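You operate a simulated robot arm through the tools that you are given. There is no shell and no other tool.

The job below is to be done with a simulated robot arm. You get a single attempt, and the scene is never put back.

Task
Draw a 25 ml sample from the red-rim jar with the small syringe.
Fine: red jar clamp shut while you draw, open after; syringe back in the steel stand. Where these are worked on the way, their far stop is far enough and under half their travel is too little: red jar clamp.

It is judged by the outcome, as a careful person would: the job done as asked, and still so three seconds after it is handed in. It fails if anything else is knocked over, pushed out of place, dropped, spilled or broken.

Robot
A 7-joint arm with a two-finger parallel gripper, fixed in place. Base frame: the origin is on the floor under the middle of its stand, x ahead of it, y to its left, z up. Lengths are in mm, angles in rad, forces in N, time in s.
It reaches about 1479 mm from its shoulder. Its first joint turns from -2.897 to 2.897 rad. Payload 4.4 kg.
Tool frame: the origin (TCP) lies between the finger pads and is the grasp point; the fingertips stand 23 mm ahead of it; z points along the fingers, y is the line along which they close. The gripper opens to 94 mm. The fingers are 38 mm wide and 10 mm thick; the gripper's body (54 by 96 mm) begins 39 mm behind the TCP.
Orientation is that of the tool frame in the base frame, as [roll, pitch, yaw] about the fixed x, y, z axes, in that order (R = Rz(yaw) Ry(pitch) Rx(roll)). With the fingers straight down and closing along the base's y, the tool's x points along the base's -x, its y along +y and its z along -z.

Tools
- The arm moves only by the tool send_rows. Its arguments are lists of equal length, an entry for each row: "slide": the shift along the tool's x, y, z in mm, a list of three; "angular": the turn, a rotation vector about the tool's x, y, z in rad, a list of three; "fingers": the closure, from 0 (fully open) to 1 (shut). In form: {"slide": [[tx, ty, tz], ...], "angular": [[wx, wy, wz], ...], "fingers": [fingers, ...]}. A call has 1 to 20 rows; each row shifts and turns the commanded pose from where the row before left it, along the tool's axes as they then stand. Each row takes 0.2 s and may step no farther than 50 mm and 0.15 rad from the row before; otherwise, or with a gripper value out of range, the whole call is refused. A pose out of reach is approached as far as the arm can. The call stops where the force on the tool passes 90 N (or 10 N more than at its start, if that is more) or the arm is blocked; 0.2 s more then pass. Each finger travels about 72 mm/s and halts on what it meets, pressing with about 21 N; the grip force reading is that of the motor and also rises with nothing between the fingers. The clock runs only during rows and for 0.2 s after the last one: add rows that do not move to give the fingers time. The reply holds the time, the measured pose of the TCP, the force on the tool along the base axes, the opening and the grip force, in the units named above and with some noise, with the torque about the TCP (base axes, N m) and any sound that the robot's microphone picked up, and new pictures: "views" is both (left out), scene, wrist or none.
- Cameras (640 x 400 px; columns grow to the right, rows downward): "scene" is fixed at [410, 490.3, 1518.8]; the picture's right is [-0.55, -0.84, 0.00], its down [-0.65, 0.42, -0.63] and it looks along [0.53, -0.34, -0.78] (base axes); focal length 362 px, centre (320, 200). "wrist" rides on the gripper at [86, 16, -74] in the tool frame; the picture's right is [-0.18, 0.98, 0.00], its down [-0.58, -0.11, -0.81] and it looks along [-0.79, -0.15, 0.59] (tool axes); focal length 243 px, centre (320, 200). There is no depth. A picture from a camera that has moved, and an enlarged one, comes with that camera's place and axes in the base frame and with its lens. The place of the scene camera against the robot may be out by one fixed shift of up to 25 mm in any direction.
- inspect(camera, box): a new picture of the part [left, top, right, bottom] of that camera's present view, enlarged. It takes no simulated time.
- sign_off(): hands the job in; it is judged then, once.

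Nothing tells you positions but the pictures and the camera data. Unless the task says otherwise, let go and move clear before handing in.

The tools are called after ">>>" by a JSON object that holds its "op" and its "data". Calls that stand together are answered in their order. send_rows: Moves the arm, as the interface text tells. Its arguments: {"type":"object","properties":{"slide":{"type":"array","items":{"type":"array","items":{"type":"number"}}},"angular":{"type":"array","items":{"type":"array","items":{"type":"number"}}},"fingers":{"type":"array","items":{"type":"number"}},"views":{"type":"string","enum":["both","scene","wrist","none"]}},"required":["slide","angular","fingers"]} The other tools are called the same way: inspect (camera, box) takes an enlarged picture of a part of a camera's view; sign_off () hands the job in.

At the start:

```text
clock: 0.0
eef_pos: [639.6, 47.5, 1156.3]
orientation: [-3.142, 0.0, 3.141]
wrist_force: [0.6, -0.4, 0.2]
wrist_torque: [-0.03, 0.01, 0.03]
width: 93.8
finger_force: 0.0
```

scene: 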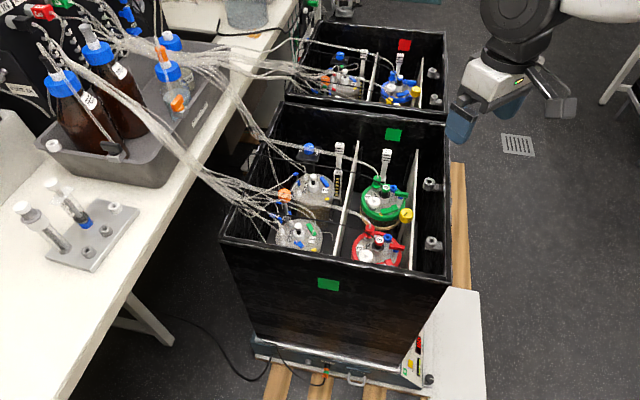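
wrist: 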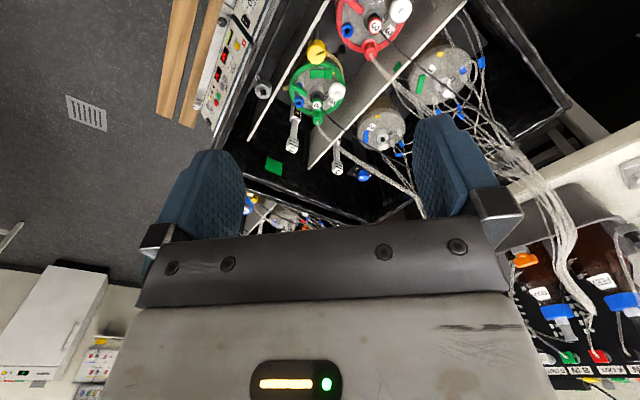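

I see two dark boxes holding jars: the red-rim jar is in the near box, with a steel stand and two syringes on the bench at the left. I'll take enlarged pictures first to find the syringes, the stand, the jar and its clamp.

>>> {"op": "inspect", "data": {"camera": "scene", "box": [0, 160, 160, 280]}}

>>> {"op": "inspect", "data": {"camera": "scene", "box": [320, 200, 440, 280]}}

>>> {"op": "inspect", "data": {"camera": "wrist", "box": [240, 0, 500, 180]}}

>>> {"op": "inspect", "data": {"camera": "scene", "box": [220, 100, 460, 280]}}

```text
3.33 times, centred on (80, 220) of scene
camera zoom: at [410.0, 490.3, 1518.8], right [-0.55, -0.84, 0.0], down [-0.65, 0.42, -0.63], along [0.53, -0.34, -0.78], focal length 1208 px, centre (1120, 133)
```

zoom: 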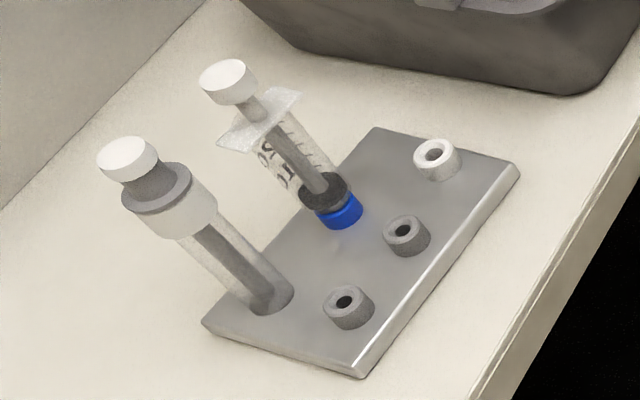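

```text
5.00 times, centred on (380, 240) of scene
camera zoom: at [410.0, 490.3, 1518.8], right [-0.55, -0.84, 0.0], down [-0.65, 0.42, -0.63], along [0.53, -0.34, -0.78], focal length 1812 px, centre (20, 0)
```

zoom: 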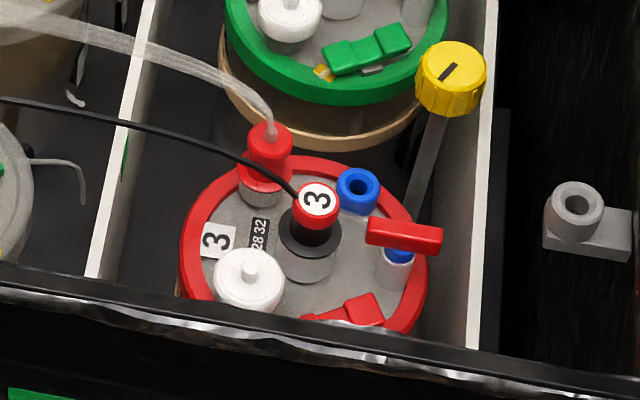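

```text
2.22 times, centred on (370, 90) of wrist
camera zoom: at [553.0, 64.4, 1229.8], right [0.18, 0.98, 0.0], down [0.58, -0.11, 0.81], along [0.79, -0.15, -0.59], focal length 539 px, centre (209, 444)
```

zoom: 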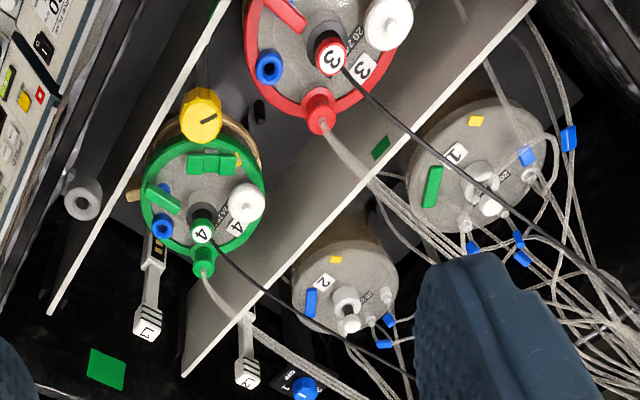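

```text
2.22 times, centred on (340, 190) of scene
camera zoom: at [410.0, 490.3, 1518.8], right [-0.55, -0.84, 0.0], down [-0.65, 0.42, -0.63], along [0.53, -0.34, -0.78], focal length 805 px, centre (276, 222)
```

zoom: 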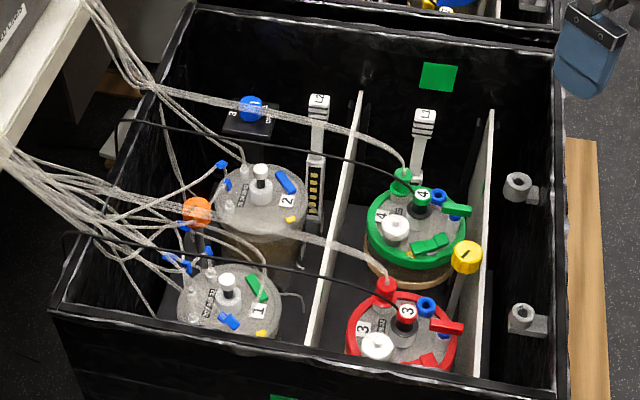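

The red jar has a blue open port, a red-capped probe, a red bar and a second red part near the front rim. I'll back the wrist camera off, staying high, to get a second viewpoint for triangulation.

>>> {"op": "send_rows", "data": {"slide": [[50, 0, 0], [50, 0, 0], [50, 0, 0], [0, 0, 0]], "angular": [[0, 0, 0], [0, 0, 0], [0, 0, 0], [0, 0, 0]], "fingers": [0, 0, 0, 0], "views": "both"}}

```text
clock: 1.0
eef_pos: [488.1, 48.7, 1156.7]
orientation: [3.142, 0.0, 3.141]
wrist_force: [0.2, 0.0, 0.4]
wrist_torque: [0.0, 0.0, 0.01]
width: 94.0
finger_force: 0.1
camera wrist: at [401.6, 65.1, 1230.2], right [0.18, 0.98, 0.0], down [0.58, -0.11, 0.81], along [0.79, -0.15, -0.59], focal length 243 px, centre (320, 200)
```

scene: 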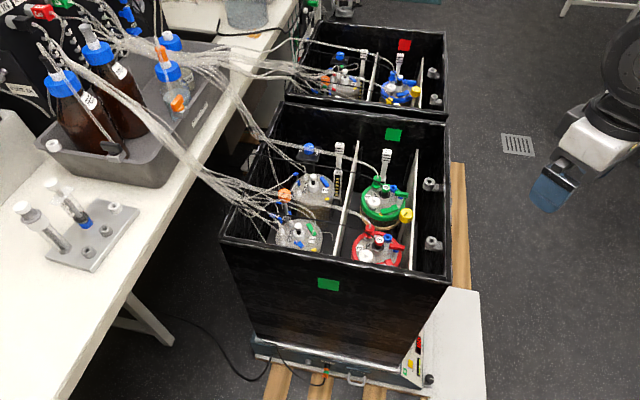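
wrist: 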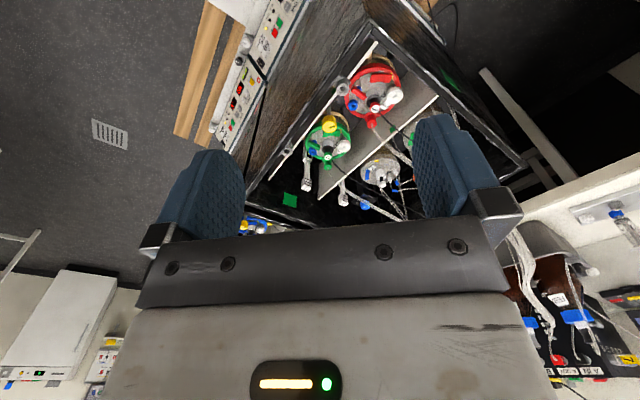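

The whole near box is now in the wrist view. I'll enlarge it to triangulate the red jar.

>>> {"op": "inspect", "data": {"camera": "wrist", "box": [320, 40, 440, 115]}}

>>> {"op": "inspect", "data": {"camera": "wrist", "box": [240, 0, 540, 188]}}

>>> {"op": "inspect", "data": {"camera": "wrist", "box": [540, 180, 640, 243]}}

```text
5.33 times, centred on (380, 78) of wrist
camera zoom: at [401.6, 65.1, 1230.2], right [0.18, 0.98, 0.0], down [0.58, -0.11, 0.81], along [0.79, -0.15, -0.59], focal length 1294 px, centre (0, 853)
```

zoom: 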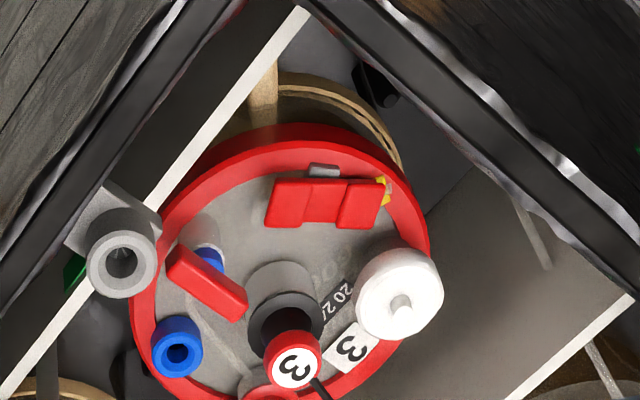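

```text
2.13 times, centred on (390, 94) of wrist
camera zoom: at [401.6, 65.1, 1230.2], right [0.18, 0.98, 0.0], down [0.58, -0.11, 0.81], along [0.79, -0.15, -0.59], focal length 516 px, centre (171, 426)
```

zoom: 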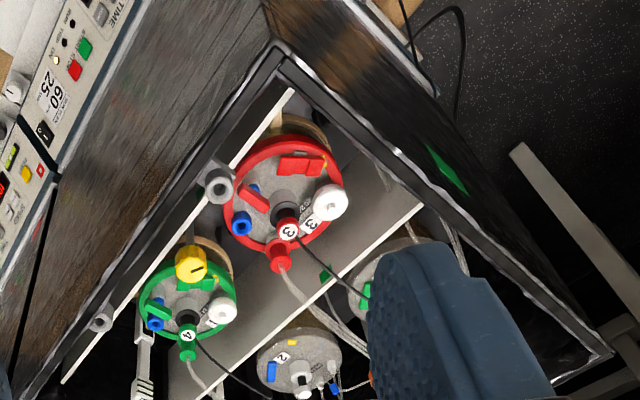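

```text
6.35 times, centred on (590, 212) of wrist
camera zoom: at [401.6, 65.1, 1230.2], right [0.18, 0.98, 0.0], down [0.58, -0.11, 0.81], along [0.79, -0.15, -0.59], focal length 1540 px, centre (-1394, 127)
```

zoom: 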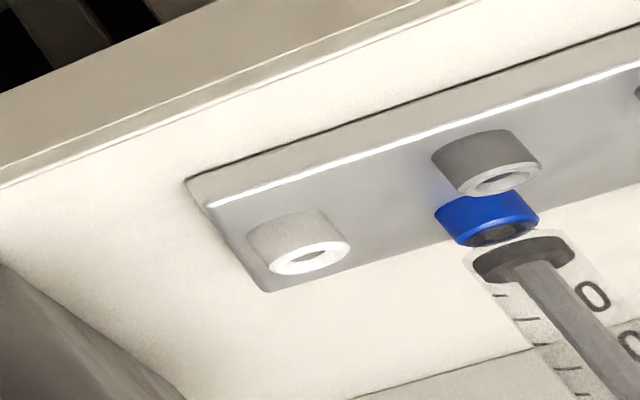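

The red jar's probe cap comes out near (715, 123, 771), and the box rim is at about z 837 with its walls turned about 45°. The stand is on the bench near (1000, 620, ~910). Next I'll move high towards the bench to view the stand and syringes close up.

>>> {"op": "send_rows", "data": {"slide": [[-16.3, 45.5, 0], [-16.3, 45.5, 0], [-16.3, 45.5, 0], [-16.3, 45.5, 0], [-16.3, 45.5, 0], [-16.3, 45.5, 0], [-16.3, 45.5, 0], [-16.3, 45.5, 0], [-16.3, 45.5, 0], [-16.3, 45.5, 0], [-16.3, 45.5, 0], [-16.3, 45.5, 0], [-16.3, 45.5, 0], [0, 0, 0]], "angular": [[0, 0, 0], [0, 0, 0], [0, 0, 0], [0, 0, 0], [0, 0, 0], [0, 0, 0], [0, 0, 0], [0, 0, 0], [0, 0, 0], [0, 0, 0], [0, 0, 0], [0, 0, 0], [0, 0, 0], [0, 0, 0]], "fingers": [0, 0, 0, 0, 0, 0, 0, 0, 0, 0, 0, 0, 0, 0], "views": "both"}}

```text
clock: 4.0
eef_pos: [701.5, 641.1, 1156.1]
orientation: [-3.141, 0.0, 3.141]
wrist_force: [1.0, -1.0, -0.1]
wrist_torque: [0.01, -0.06, 0.03]
width: 94.0
finger_force: 0.2
camera wrist: at [614.6, 659.0, 1230.5], right [0.18, 0.98, 0.0], down [0.58, -0.11, 0.81], along [0.79, -0.15, -0.59], focal length 243 px, centre (320, 200)
```

scene: 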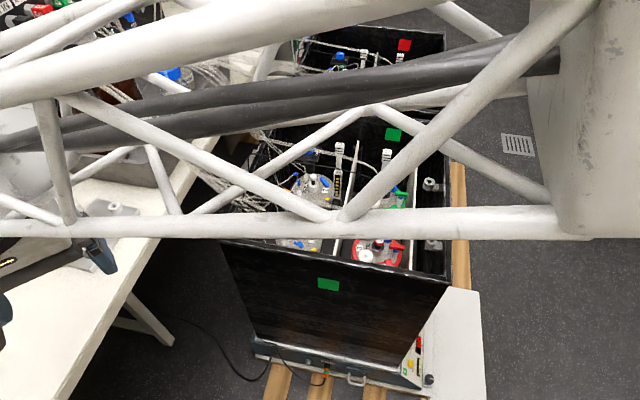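
wrist: 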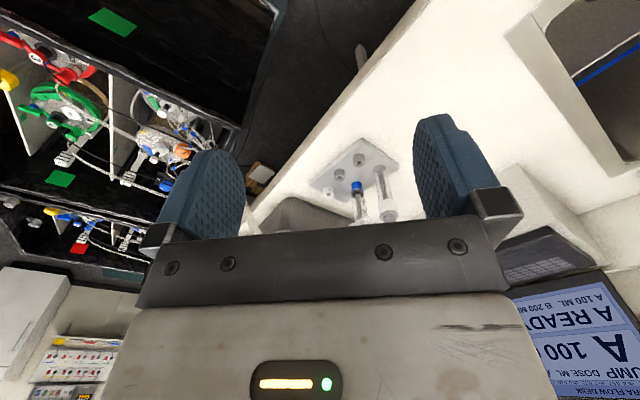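

The stand and both syringes are now between the fingers in the wrist view. I'll enlarge that region.

>>> {"op": "inspect", "data": {"camera": "wrist", "box": [290, 125, 430, 235]}}

>>> {"op": "inspect", "data": {"camera": "wrist", "box": [330, 150, 410, 230]}}

>>> {"op": "inspect", "data": {"camera": "wrist", "box": [0, 0, 260, 200]}}

```text
3.64 times, centred on (360, 180) of wrist
camera zoom: at [614.6, 659.0, 1230.5], right [0.18, 0.98, 0.0], down [0.58, -0.11, 0.81], along [0.79, -0.15, -0.59], focal length 882 px, centre (174, 273)
```

zoom: 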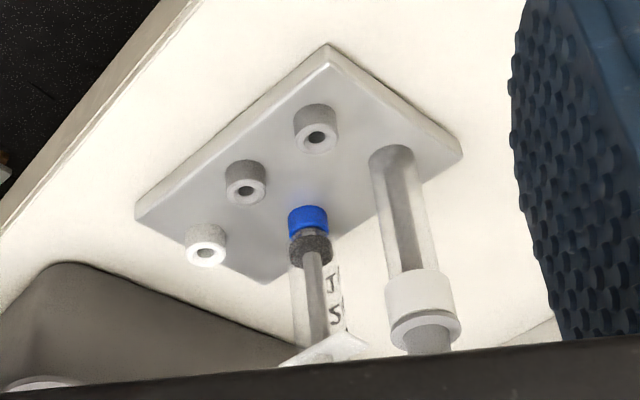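

```text
5.00 times, centred on (370, 190) of wrist
camera zoom: at [614.6, 659.0, 1230.5], right [0.18, 0.98, 0.0], down [0.58, -0.11, 0.81], along [0.79, -0.15, -0.59], focal length 1213 px, centre (70, 250)
```

zoom: 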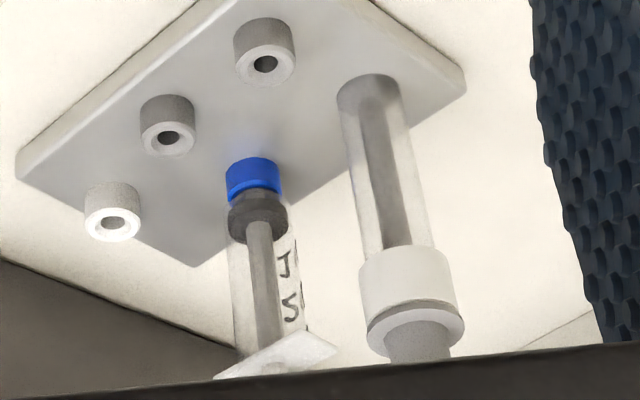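

```text
2.00 times, centred on (130, 100) of wrist
camera zoom: at [614.6, 659.0, 1230.5], right [0.18, 0.98, 0.0], down [0.58, -0.11, 0.81], along [0.79, -0.15, -0.59], focal length 485 px, centre (700, 400)
```

zoom: 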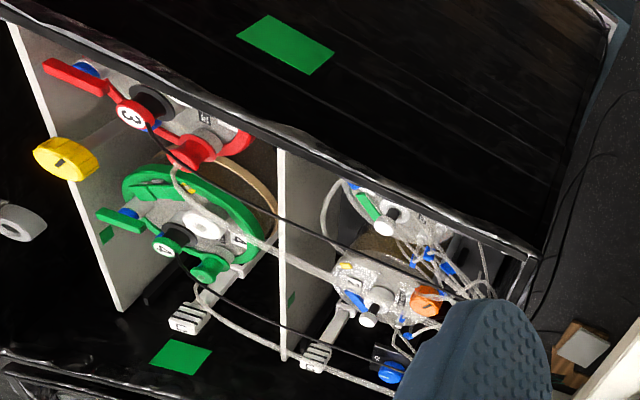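

The stand holds three empty ring posts, a syringe with a blue base ring, and another with a white collar. I need to tell which is the small one, so I'll move closer while staying above their tops.

>>> {"op": "send_rows", "data": {"slide": [[-33, 16, 0], [-33, 16, 0], [-33, 16, 0], [0, 0, 0]], "angular": [[0, 0, 0], [0, 0, 0], [0, 0, 0], [0, 0, 0]], "fingers": [0, 0, 0, 0], "views": "wrist"}}

```text
clock: 5.0
eef_pos: [801.2, 687.5, 1156.5]
orientation: [-3.141, 0.0, -3.141]
wrist_force: [0.3, 0.0, -0.3]
wrist_torque: [0.0, 0.01, 0.02]
width: 94.1
finger_force: 0.1
camera wrist: at [714.2, 704.8, 1229.8], right [0.18, 0.98, 0.0], down [0.58, -0.11, 0.81], along [0.79, -0.15, -0.59], focal length 243 px, centre (320, 200)
```

wrist: 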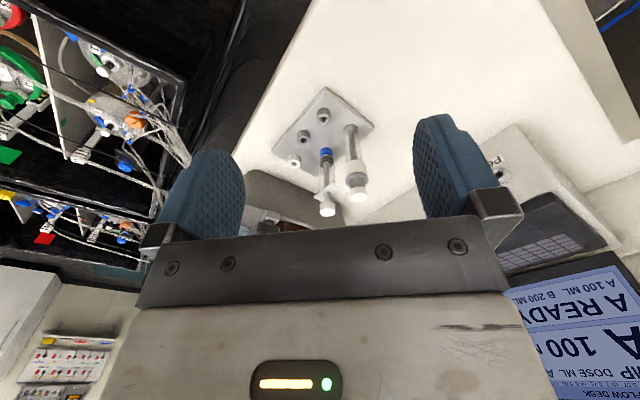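

Both syringes are fully visible between the fingers now. I'll enlarge them.

>>> {"op": "inspect", "data": {"camera": "wrist", "box": [270, 80, 400, 225]}}

>>> {"op": "inspect", "data": {"camera": "wrist", "box": [300, 140, 380, 220]}}

```text
2.76 times, centred on (335, 152) of wrist
camera zoom: at [714.2, 704.8, 1229.8], right [0.18, 0.98, 0.0], down [0.58, -0.11, 0.81], along [0.79, -0.15, -0.59], focal length 669 px, centre (279, 331)
```

zoom: 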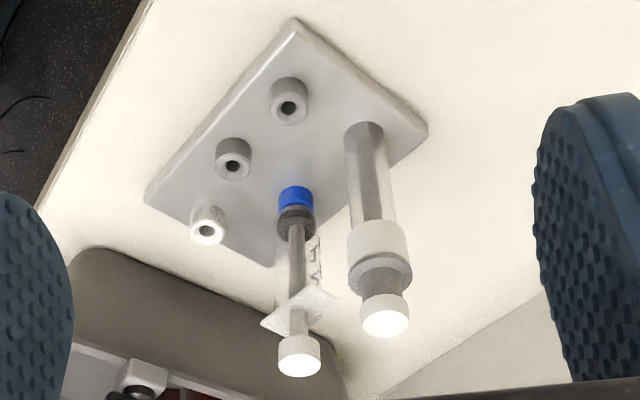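

```text
5.00 times, centred on (340, 180) of wrist
camera zoom: at [714.2, 704.8, 1229.8], right [0.18, 0.98, 0.0], down [0.58, -0.11, 0.81], along [0.79, -0.15, -0.59], focal length 1213 px, centre (220, 300)
```

zoom: 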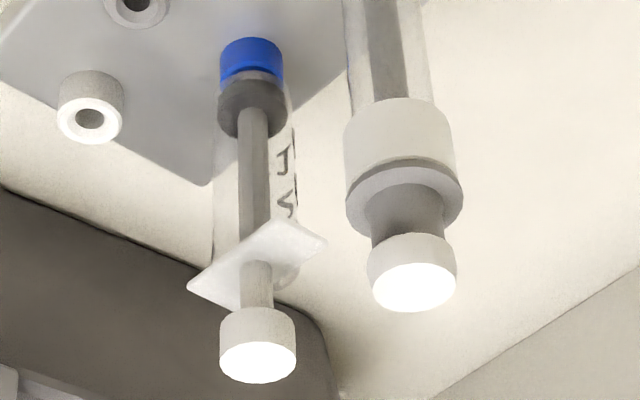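

The blue-ringed syringe looks slimmer, with a rectangular flange and a knobbed plunger; the other is bulkier. I'll check whether the scene camera can still see its scale.

>>> {"op": "inspect", "data": {"camera": "scene", "box": [40, 170, 100, 230]}}

>>> {"op": "inspect", "data": {"camera": "wrist", "box": [310, 140, 350, 180]}}

```text
6.67 times, centred on (70, 200) of scene
camera zoom: at [410.0, 490.3, 1518.8], right [-0.55, -0.84, 0.0], down [-0.65, 0.42, -0.63], along [0.53, -0.34, -0.78], focal length 2416 px, centre (1987, 200)
```

zoom: 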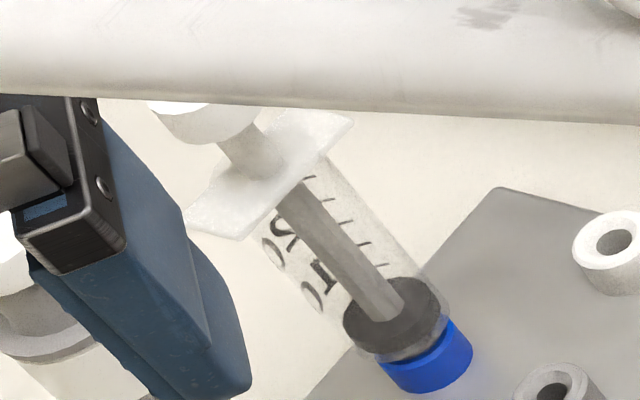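

```text
10.00 times, centred on (330, 160) of wrist
camera zoom: at [714.2, 704.8, 1229.8], right [0.18, 0.98, 0.0], down [0.58, -0.11, 0.81], along [0.79, -0.15, -0.59], focal length 2426 px, centre (220, 600)
```

zoom: 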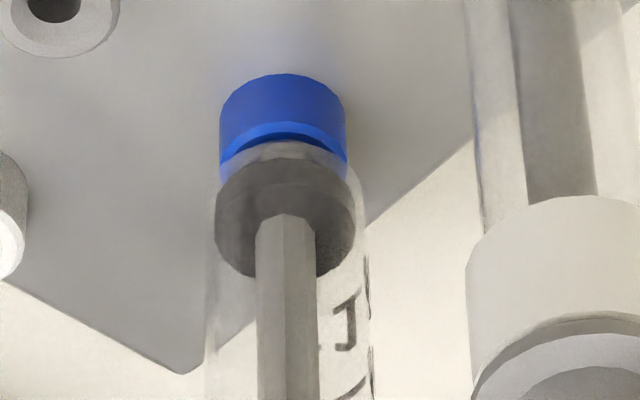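

The small syringe is the blue-ringed one near (990, 660), standing from about z 910 to 1039, with its scale facing +y. I'll go back over the red jar for a closer look at the port and clamp, which should also clear the scene camera's view of the scale.

>>> {"op": "send_rows", "data": {"slide": [[13.4, -46.4, 0], [13.4, -46.4, 0], [13.4, -46.4, 0], [13.4, -46.4, 0], [13.4, -46.4, 0], [13.4, -46.4, 0], [13.4, -46.4, 0], [13.4, -46.4, 0], [13.4, -46.4, 0], [13.4, -46.4, 0], [13.4, -46.4, 0], [13.4, -46.4, 0], [0, 0, 49], [0, 0, 49], [0, 0, 49], [0, 0, 49], [0, 0, 0]], "angular": [[0, 0, 0], [0, 0, 0], [0, 0, 0], [0, 0, 0], [0, 0, 0], [0, 0, 0], [0, 0, 0], [0, 0, 0], [0, 0, 0], [0, 0, 0], [0, 0, 0], [0, 0, 0], [0, 0, 0], [0, 0, 0], [0, 0, 0], [0, 0, 0], [0, 0, 0]], "fingers": [0, 0, 0, 0, 0, 0, 0, 0, 0, 0, 0, 0, 0, 0, 0, 0, 0], "views": "both"}}

```text
clock: 8.6
eef_pos: [641.0, 131.1, 959.7]
orientation: [-3.141, -0.002, 3.139]
wrist_force: [-1.1, -0.3, 0.5]
wrist_torque: [-0.04, 0.01, 0.0]
width: 93.7
finger_force: 0.1
camera wrist: at [555.0, 148.6, 1033.2], right [0.18, 0.98, 0.0], down [0.58, -0.11, 0.81], along [0.79, -0.15, -0.59], focal length 243 px, centre (320, 200)
```

scene: 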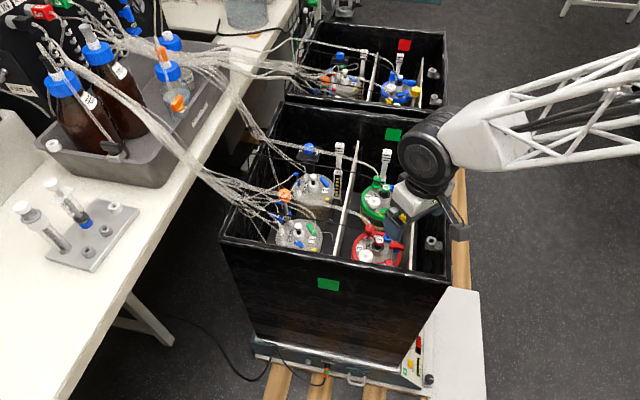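
wrist: 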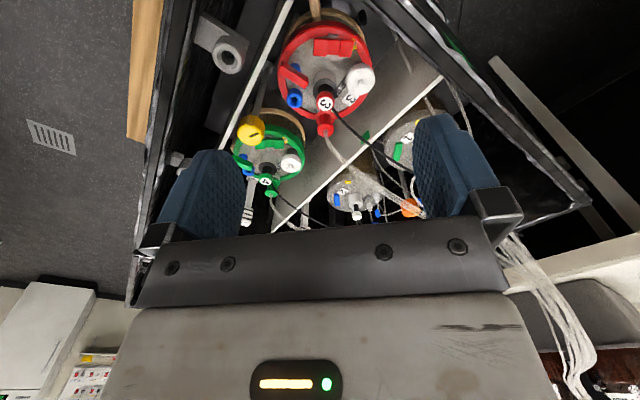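

The red jar is now clear in the wrist view, and the stand is unobstructed in the scene view. I'll enlarge both.

>>> {"op": "inspect", "data": {"camera": "wrist", "box": [270, 10, 390, 130]}}

>>> {"op": "inspect", "data": {"camera": "wrist", "box": [270, 50, 340, 120]}}

>>> {"op": "inspect", "data": {"camera": "scene", "box": [40, 170, 110, 240]}}

>>> {"op": "inspect", "data": {"camera": "scene", "box": [56, 185, 96, 225]}}

>>> {"op": "inspect", "data": {"camera": "scene", "box": [380, 130, 480, 250]}}

```text
3.33 times, centred on (330, 70) of wrist
camera zoom: at [555.0, 148.6, 1033.2], right [0.18, 0.98, 0.0], down [0.58, -0.11, 0.81], along [0.79, -0.15, -0.59], focal length 809 px, centre (287, 633)
```

zoom: 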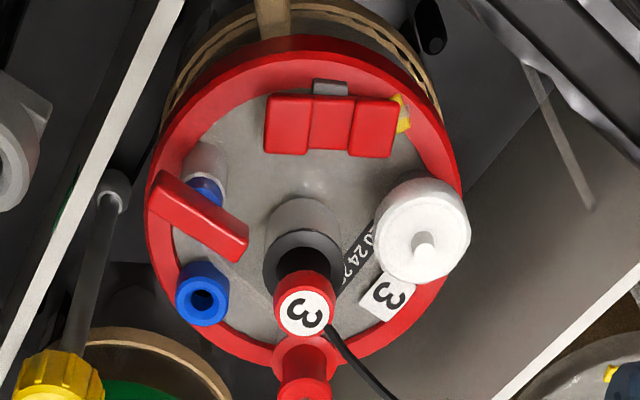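

```text
5.71 times, centred on (305, 85) of wrist
camera zoom: at [555.0, 148.6, 1033.2], right [0.18, 0.98, 0.0], down [0.58, -0.11, 0.81], along [0.79, -0.15, -0.59], focal length 1386 px, centre (406, 857)
```

zoom: 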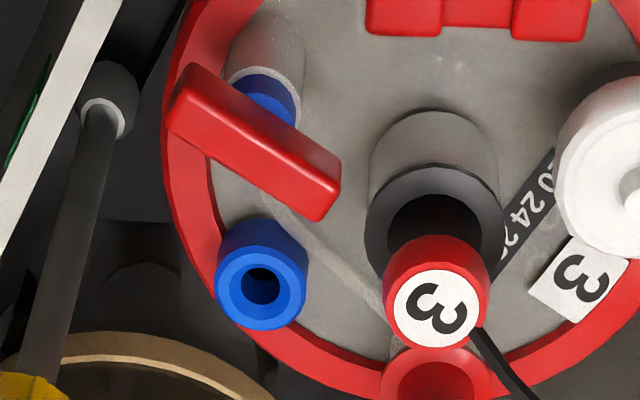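

```text
5.71 times, centred on (75, 205) of scene
camera zoom: at [410.0, 490.3, 1518.8], right [-0.55, -0.84, 0.0], down [-0.65, 0.42, -0.63], along [0.53, -0.34, -0.78], focal length 2071 px, centre (1720, 171)
```

zoom: 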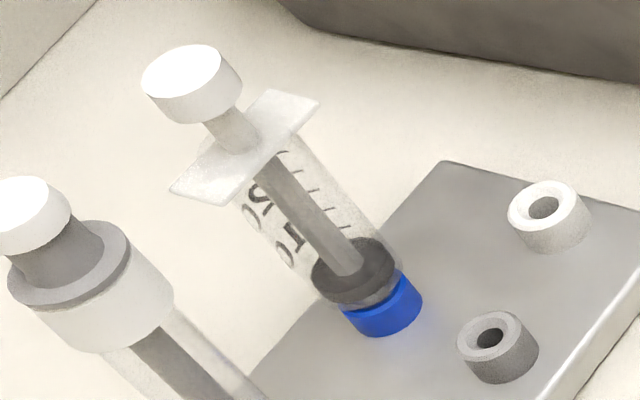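

```text
10.00 times, centred on (76, 205) of scene
camera zoom: at [410.0, 490.3, 1518.8], right [-0.55, -0.84, 0.0], down [-0.65, 0.42, -0.63], along [0.53, -0.34, -0.78], focal length 3624 px, centre (2760, 150)
```

zoom: 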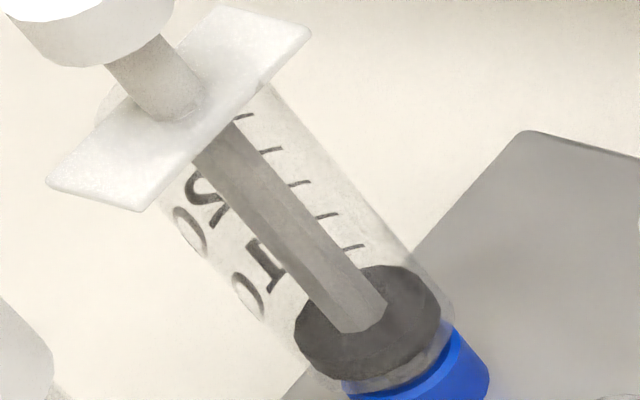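

```text
3.33 times, centred on (430, 190) of scene
camera zoom: at [410.0, 490.3, 1518.8], right [-0.55, -0.84, 0.0], down [-0.65, 0.42, -0.63], along [0.53, -0.34, -0.78], focal length 1208 px, centre (-47, 233)
```

zoom: 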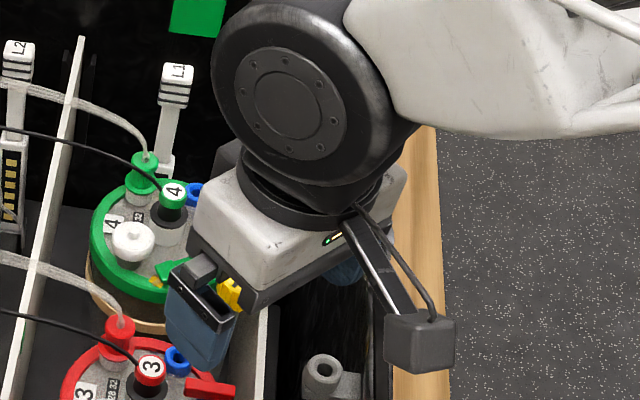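

The scale reads 10 and 20 with 5 ml ticks, so 25 ml is the fifth tick, about 54 mm of plunger travel. On the lid I still have to tell the two red parts apart, so I'll enlarge both and the green jar's for comparison.

>>> {"op": "inspect", "data": {"camera": "wrist", "box": [305, 25, 365, 65]}}

>>> {"op": "inspect", "data": {"camera": "wrist", "box": [272, 50, 322, 90]}}

>>> {"op": "inspect", "data": {"camera": "wrist", "box": [225, 100, 315, 210]}}

>>> {"op": "inspect", "data": {"camera": "scene", "box": [340, 220, 420, 275]}}

>>> {"op": "inspect", "data": {"camera": "scene", "box": [260, 170, 350, 260]}}

```text
10.00 times, centred on (335, 45) of wrist
camera zoom: at [555.0, 148.6, 1033.2], right [0.18, 0.98, 0.0], down [0.58, -0.11, 0.81], along [0.79, -0.15, -0.59], focal length 2426 px, centre (170, 1750)
```

zoom: 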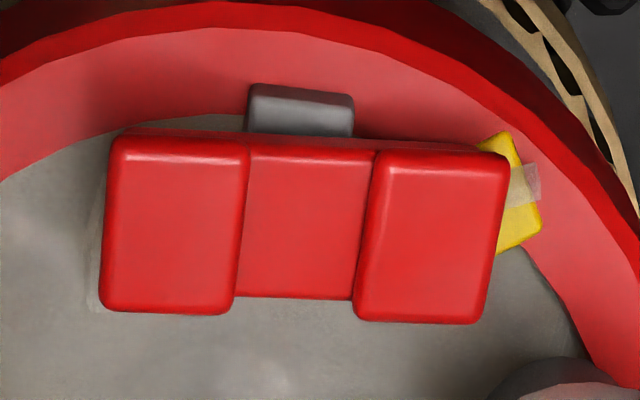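

```text
10.00 times, centred on (297, 70) of wrist
camera zoom: at [555.0, 148.6, 1033.2], right [0.18, 0.98, 0.0], down [0.58, -0.11, 0.81], along [0.79, -0.15, -0.59], focal length 2426 px, centre (550, 1500)
```

zoom: 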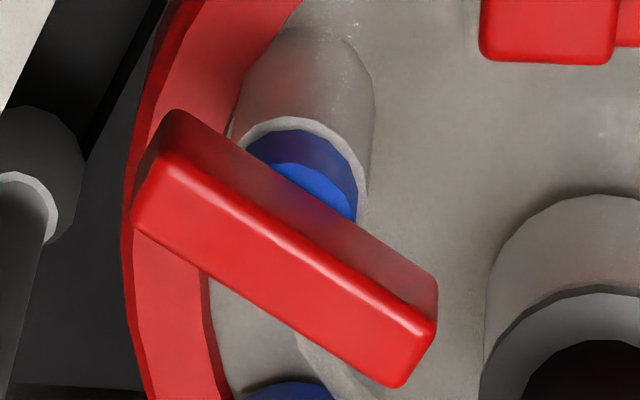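

```text
3.64 times, centred on (270, 155) of wrist
camera zoom: at [555.0, 148.6, 1033.2], right [0.18, 0.98, 0.0], down [0.58, -0.11, 0.81], along [0.79, -0.15, -0.59], focal length 882 px, centre (502, 364)
```

zoom: 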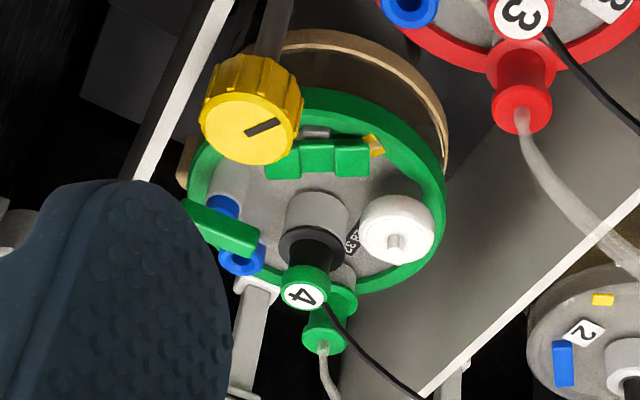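

```text
7.27 times, centred on (380, 248) of scene
camera zoom: at [410.0, 490.3, 1518.8], right [-0.55, -0.84, 0.0], down [-0.65, 0.42, -0.63], along [0.53, -0.34, -0.78], focal length 2636 px, centre (-116, -146)
```

zoom: 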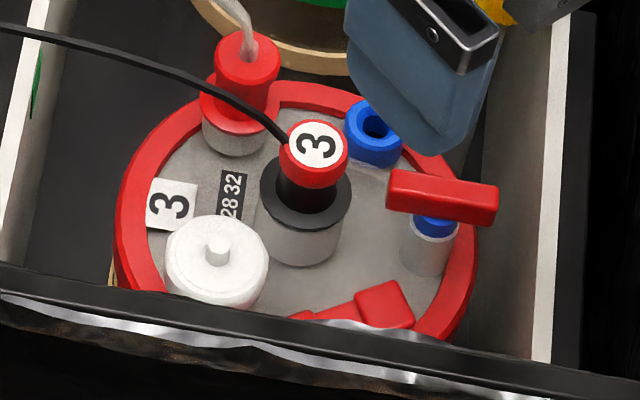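

```text
4.44 times, centred on (305, 215) of scene
camera zoom: at [410.0, 490.3, 1518.8], right [-0.55, -0.84, 0.0], down [-0.65, 0.42, -0.63], along [0.53, -0.34, -0.78], focal length 1611 px, centre (387, 133)
```

zoom: 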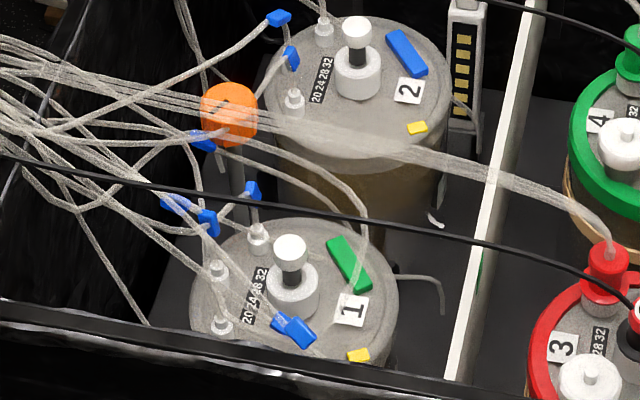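

The red bar is a T-handle on a blue and white stem beside the blue port. The other red piece lies flat near the rim with a grey tab and a yellow tip. I'll turn the wrist 45° and drop a little to see both from another side before deciding which is the clamp.

>>> {"op": "send_rows", "data": {"slide": [[0, 0, 0], [0, 0, 0], [0, 0, 0], [0, 0, 0], [0, 0, 0], [0, 0, 0], [7.4, 29.3, 30], [7.4, 29.3, 30], [0, 0, 0]], "angular": [[0, 0, 0.131], [0, 0, 0.131], [0, 0, 0.131], [0, 0, 0.131], [0, 0, 0.131], [0, 0, 0.13], [0, 0, 0], [0, 0, 0], [0, 0, 0]], "fingers": [0, 0, 0, 0, 0, 0, 0, 0, 0], "views": "both"}}

```text
clock: 10.6
eef_pos: [671.4, 182.0, 898.8]
orientation: [-3.141, -0.001, 2.357]
wrist_force: [-0.4, 0.9, -0.3]
wrist_torque: [-0.01, -0.05, 0.0]
width: 94.1
finger_force: 0.0
camera wrist: at [620.7, 255.5, 972.9], right [0.83, 0.56, 0.0], down [0.33, -0.49, 0.81], along [0.46, -0.67, -0.59], focal length 243 px, centre (320, 200)
```

scene: 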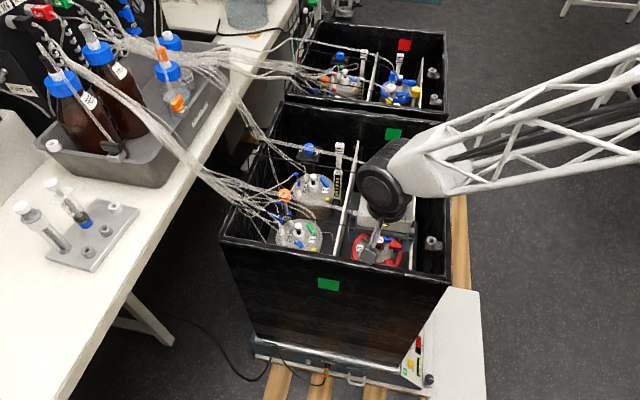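
wrist: 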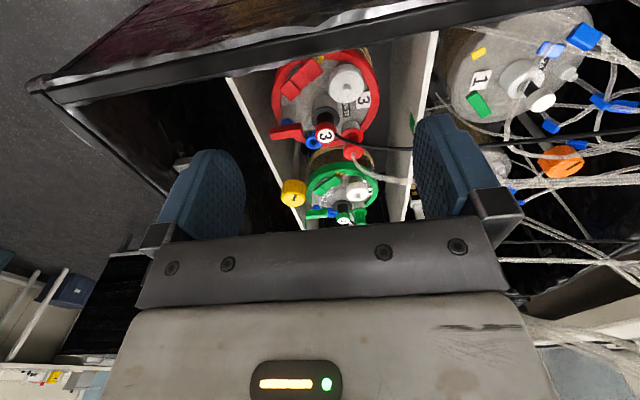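

>>> {"op": "inspect", "data": {"camera": "wrist", "box": [260, 40, 400, 160]}}

>>> {"op": "inspect", "data": {"camera": "wrist", "box": [265, 45, 345, 105]}}

>>> {"op": "inspect", "data": {"camera": "wrist", "box": [260, 100, 360, 160]}}

>>> {"op": "inspect", "data": {"camera": "wrist", "box": [220, 130, 420, 235]}}

```text
3.33 times, centred on (330, 100) of wrist
camera zoom: at [620.7, 255.5, 972.9], right [0.83, 0.56, 0.0], down [0.33, -0.49, 0.81], along [0.46, -0.67, -0.59], focal length 809 px, centre (287, 533)
```

zoom: 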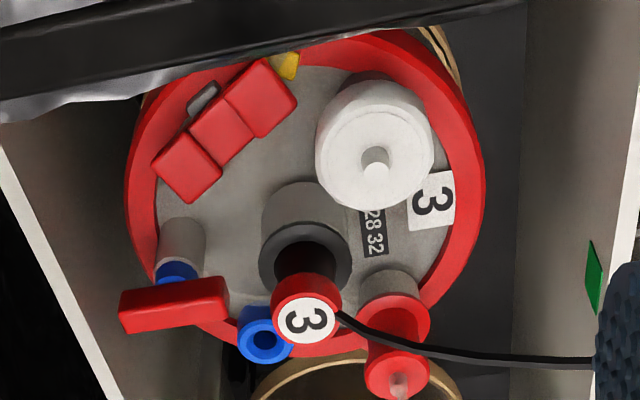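

```text
6.67 times, centred on (305, 75) of wrist
camera zoom: at [620.7, 255.5, 972.9], right [0.83, 0.56, 0.0], down [0.33, -0.49, 0.81], along [0.46, -0.67, -0.59], focal length 1618 px, centre (420, 1033)
```

zoom: 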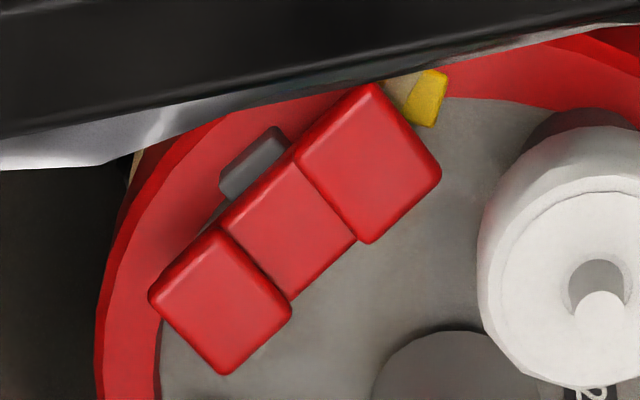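

```text
6.40 times, centred on (310, 130) of wrist
camera zoom: at [620.7, 255.5, 972.9], right [0.83, 0.56, 0.0], down [0.33, -0.49, 0.81], along [0.46, -0.67, -0.59], focal length 1553 px, centre (384, 648)
```

zoom: 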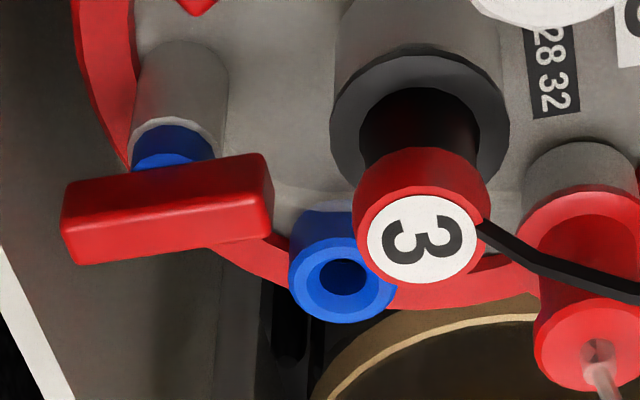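

```text
3.20 times, centred on (320, 182) of wrist
camera zoom: at [620.7, 255.5, 972.9], right [0.83, 0.56, 0.0], down [0.33, -0.49, 0.81], along [0.46, -0.67, -0.59], focal length 776 px, centre (320, 256)
```

zoom: 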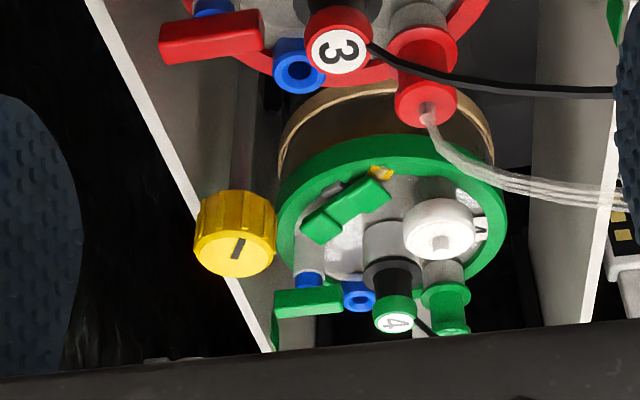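

The T-handle looks like a rotating lever, and the flat piece looks like a fixed clip. I'll check the far box's blue jar and the scale's view for clues about what moves.

>>> {"op": "inspect", "data": {"camera": "scene", "box": [370, 60, 430, 110]}}

>>> {"op": "inspect", "data": {"camera": "scene", "box": [310, 40, 440, 110]}}

>>> {"op": "inspect", "data": {"camera": "scene", "box": [340, 140, 440, 270]}}

```text
8.00 times, centred on (400, 85) of scene
camera zoom: at [410.0, 490.3, 1518.8], right [-0.55, -0.84, 0.0], down [-0.65, 0.42, -0.63], along [0.53, -0.34, -0.78], focal length 2899 px, centre (-320, 1120)
```

zoom: 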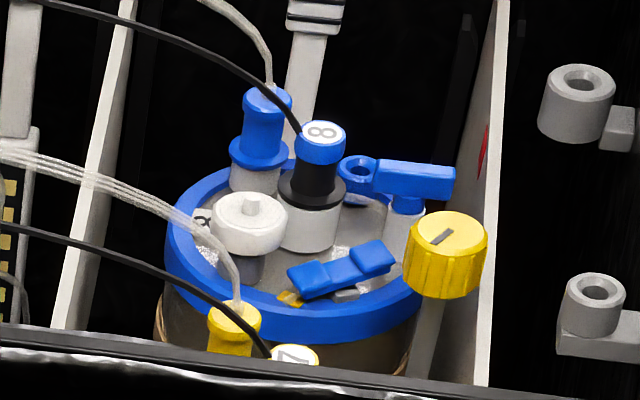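

```text
4.92 times, centred on (375, 75) of scene
camera zoom: at [410.0, 490.3, 1518.8], right [-0.55, -0.84, 0.0], down [-0.65, 0.42, -0.63], along [0.53, -0.34, -0.78], focal length 1784 px, centre (49, 815)
```

zoom: 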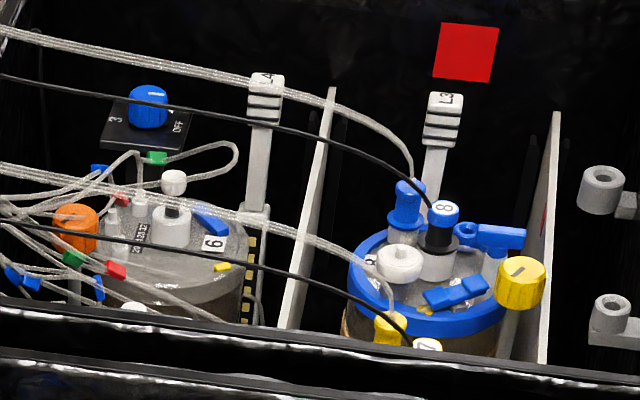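

```text
3.08 times, centred on (390, 205) of scene
camera zoom: at [410.0, 490.3, 1518.8], right [-0.55, -0.84, 0.0], down [-0.65, 0.42, -0.63], along [0.53, -0.34, -0.78], focal length 1115 px, centre (105, 185)
```

zoom: 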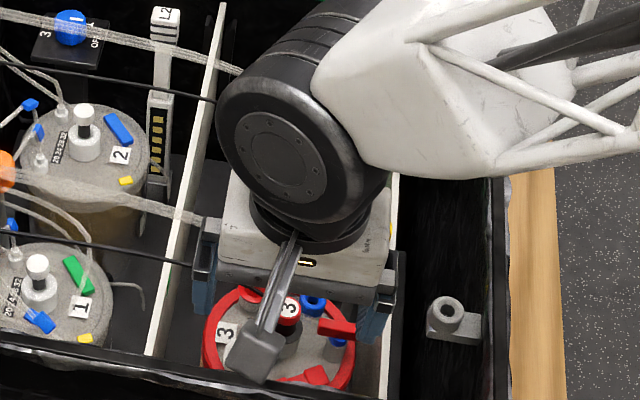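

All three coloured jars have the same T-handle in the same position. The red one sits at about (686, 94), with its top at z≈759 and pointing along azimuth 45°. I'll line the gripper up above it with the fingers half closed to stay clear of the yellow knob, then check before touching.

>>> {"op": "send_rows", "data": {"slide": [[0, 0, 0], [0, 0, 0], [0, 0, 0], [0, 0, 0], [0, 0, 0], [0, 0, 0], [0, 0, 0], [0, 0, 0], [0, 0, 0], [0, 0, 0], [0, 0, 0], [25.8, -36.4, 0], [25.8, -36.4, 0], [0, 0, 30], [0, 0, 0]], "angular": [[0, 0, -0.1428], [0, 0, -0.1428], [0, 0, -0.1428], [0, 0, -0.1428], [0, 0, -0.1428], [0, 0, -0.1428], [0, 0, -0.1428], [0, 0, -0.1428], [0, 0, -0.1428], [0, 0, -0.1428], [0, 0, -0.1428], [0, 0, 0], [0, 0, 0], [0, 0, 0], [0, 0, 0]], "fingers": [0.57, 0.57, 0.57, 0.57, 0.57, 0.57, 0.57, 0.57, 0.57, 0.57, 0.57, 0.57, 0.57, 0.57, 0.57], "views": "both"}}

```text
clock: 13.8
eef_pos: [685.8, 93.5, 870.9]
orientation: [3.14, -0.001, -2.356]
wrist_force: [-0.1, 0.3, -0.1]
wrist_torque: [-0.01, 0.02, -0.01]
width: 40.5
finger_force: 0.1
camera wrist: at [613.9, 44.7, 945.4], right [-0.56, 0.83, 0.0], down [0.49, 0.33, 0.81], along [0.67, 0.46, -0.59], focal length 243 px, centre (320, 200)
```

scene: 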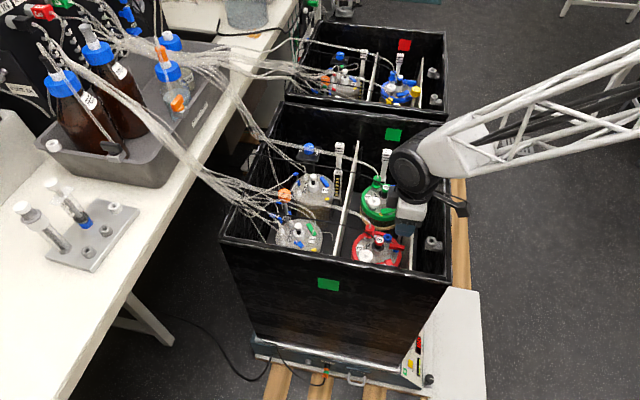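
wrist: 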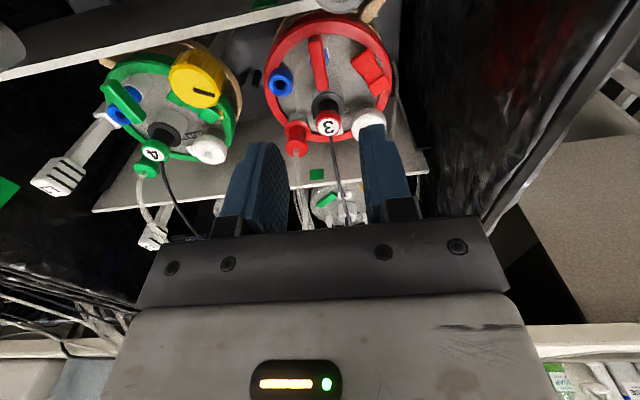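

The T-handle lines up with the gap between the fingers. One more enlarged look from this angle to pin down its position.

>>> {"op": "inspect", "data": {"camera": "wrist", "box": [260, 10, 400, 130]}}

>>> {"op": "inspect", "data": {"camera": "wrist", "box": [290, 25, 350, 105]}}

>>> {"op": "inspect", "data": {"camera": "scene", "box": [340, 180, 440, 270]}}

```text
3.33 times, centred on (330, 70) of wrist
camera zoom: at [613.9, 44.7, 945.4], right [-0.56, 0.83, 0.0], down [0.49, 0.33, 0.81], along [0.67, 0.46, -0.59], focal length 809 px, centre (287, 633)
```

zoom: 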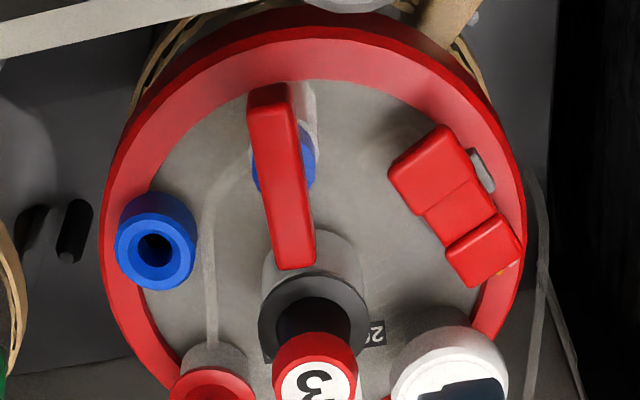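

```text
5.00 times, centred on (320, 65) of wrist
camera zoom: at [613.9, 44.7, 945.4], right [-0.56, 0.83, 0.0], down [0.49, 0.33, 0.81], along [0.67, 0.46, -0.59], focal length 1213 px, centre (320, 875)
```

zoom: 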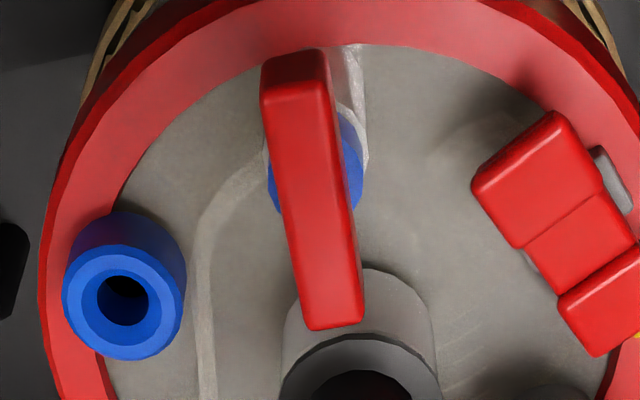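

```text
4.44 times, centred on (390, 225) of scene
camera zoom: at [410.0, 490.3, 1518.8], right [-0.55, -0.84, 0.0], down [-0.65, 0.42, -0.63], along [0.53, -0.34, -0.78], focal length 1611 px, centre (9, 89)
```

zoom: 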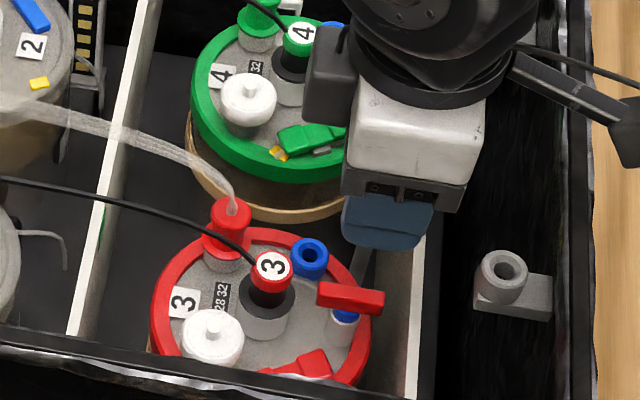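

From this side the flat red piece is clearly tilted: its -y end sits about 8–10 mm higher than the other end. It may itself be a lever clamp, so I'll look closer before touching anything.

>>> {"op": "inspect", "data": {"camera": "wrist", "box": [340, 35, 384, 75]}}

>>> {"op": "inspect", "data": {"camera": "wrist", "box": [95, 60, 235, 165]}}

>>> {"op": "inspect", "data": {"camera": "scene", "box": [370, 235, 420, 270]}}

>>> {"op": "inspect", "data": {"camera": "scene", "box": [385, 82, 420, 106]}}

>>> {"op": "inspect", "data": {"camera": "scene", "box": [290, 220, 340, 260]}}

```text
10.00 times, centred on (362, 55) of wrist
camera zoom: at [613.9, 44.7, 945.4], right [-0.56, 0.83, 0.0], down [0.49, 0.33, 0.81], along [0.67, 0.46, -0.59], focal length 2426 px, centre (-100, 1650)
```

zoom: 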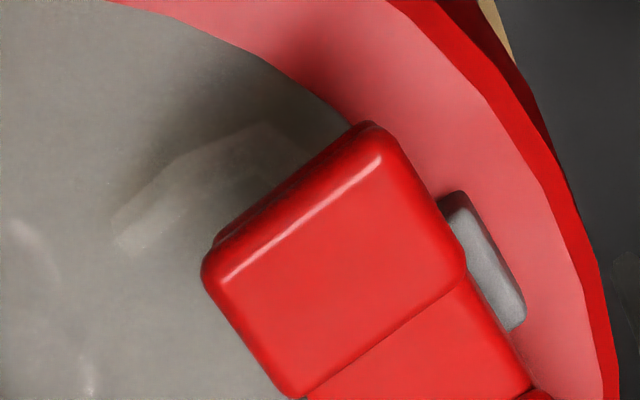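

```text
3.81 times, centred on (165, 112) of wrist
camera zoom: at [613.9, 44.7, 945.4], right [-0.56, 0.83, 0.0], down [0.49, 0.33, 0.81], along [0.67, 0.46, -0.59], focal length 924 px, centre (910, 533)
```

zoom: 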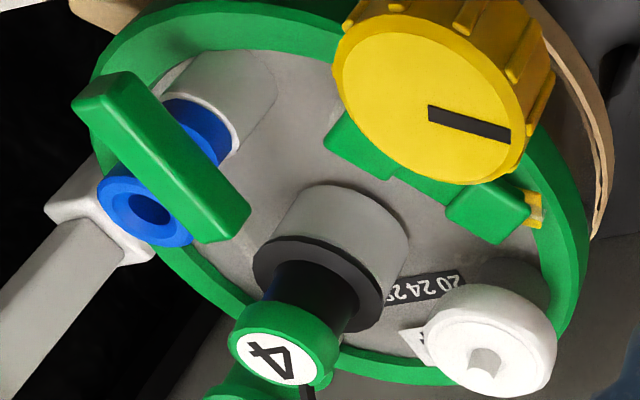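

```text
11.43 times, centred on (395, 252) of scene
camera zoom: at [410.0, 490.3, 1518.8], right [-0.55, -0.84, 0.0], down [-0.65, 0.42, -0.63], along [0.53, -0.34, -0.78], focal length 4142 px, centre (-537, -400)
```

zoom: 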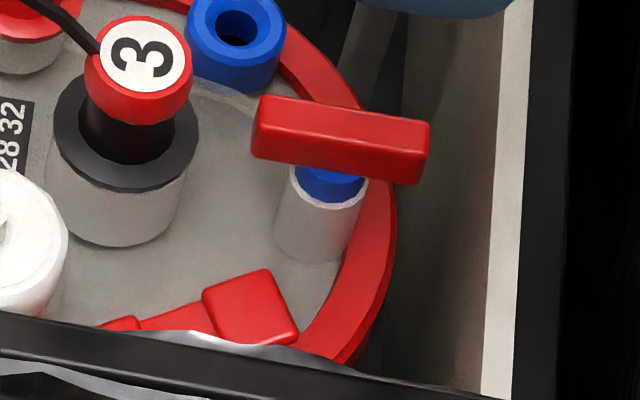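

```text
16.00 times, centred on (402, 94) of scene
camera zoom: at [410.0, 490.3, 1518.8], right [-0.55, -0.84, 0.0], down [-0.65, 0.42, -0.63], along [0.53, -0.34, -0.78], focal length 5798 px, centre (-1000, 1896)
```

zoom: 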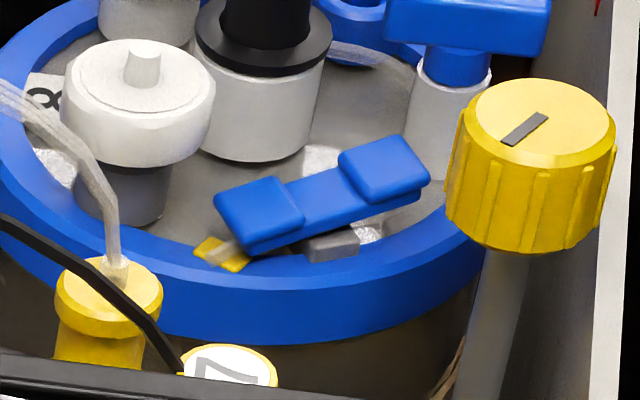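

```text
10.00 times, centred on (315, 240) of scene
camera zoom: at [410.0, 490.3, 1518.8], right [-0.55, -0.84, 0.0], down [-0.65, 0.42, -0.63], along [0.53, -0.34, -0.78], focal length 3624 px, centre (370, -200)
```

zoom: 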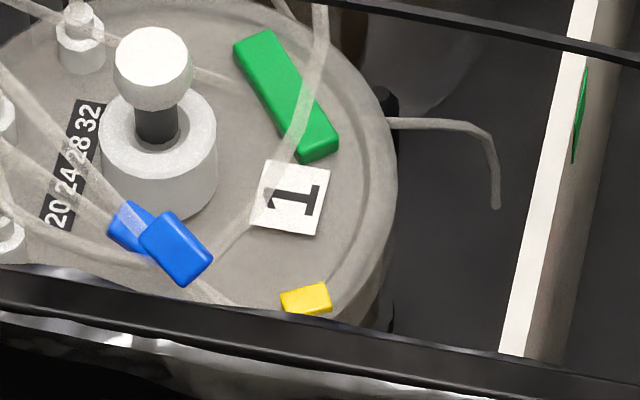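

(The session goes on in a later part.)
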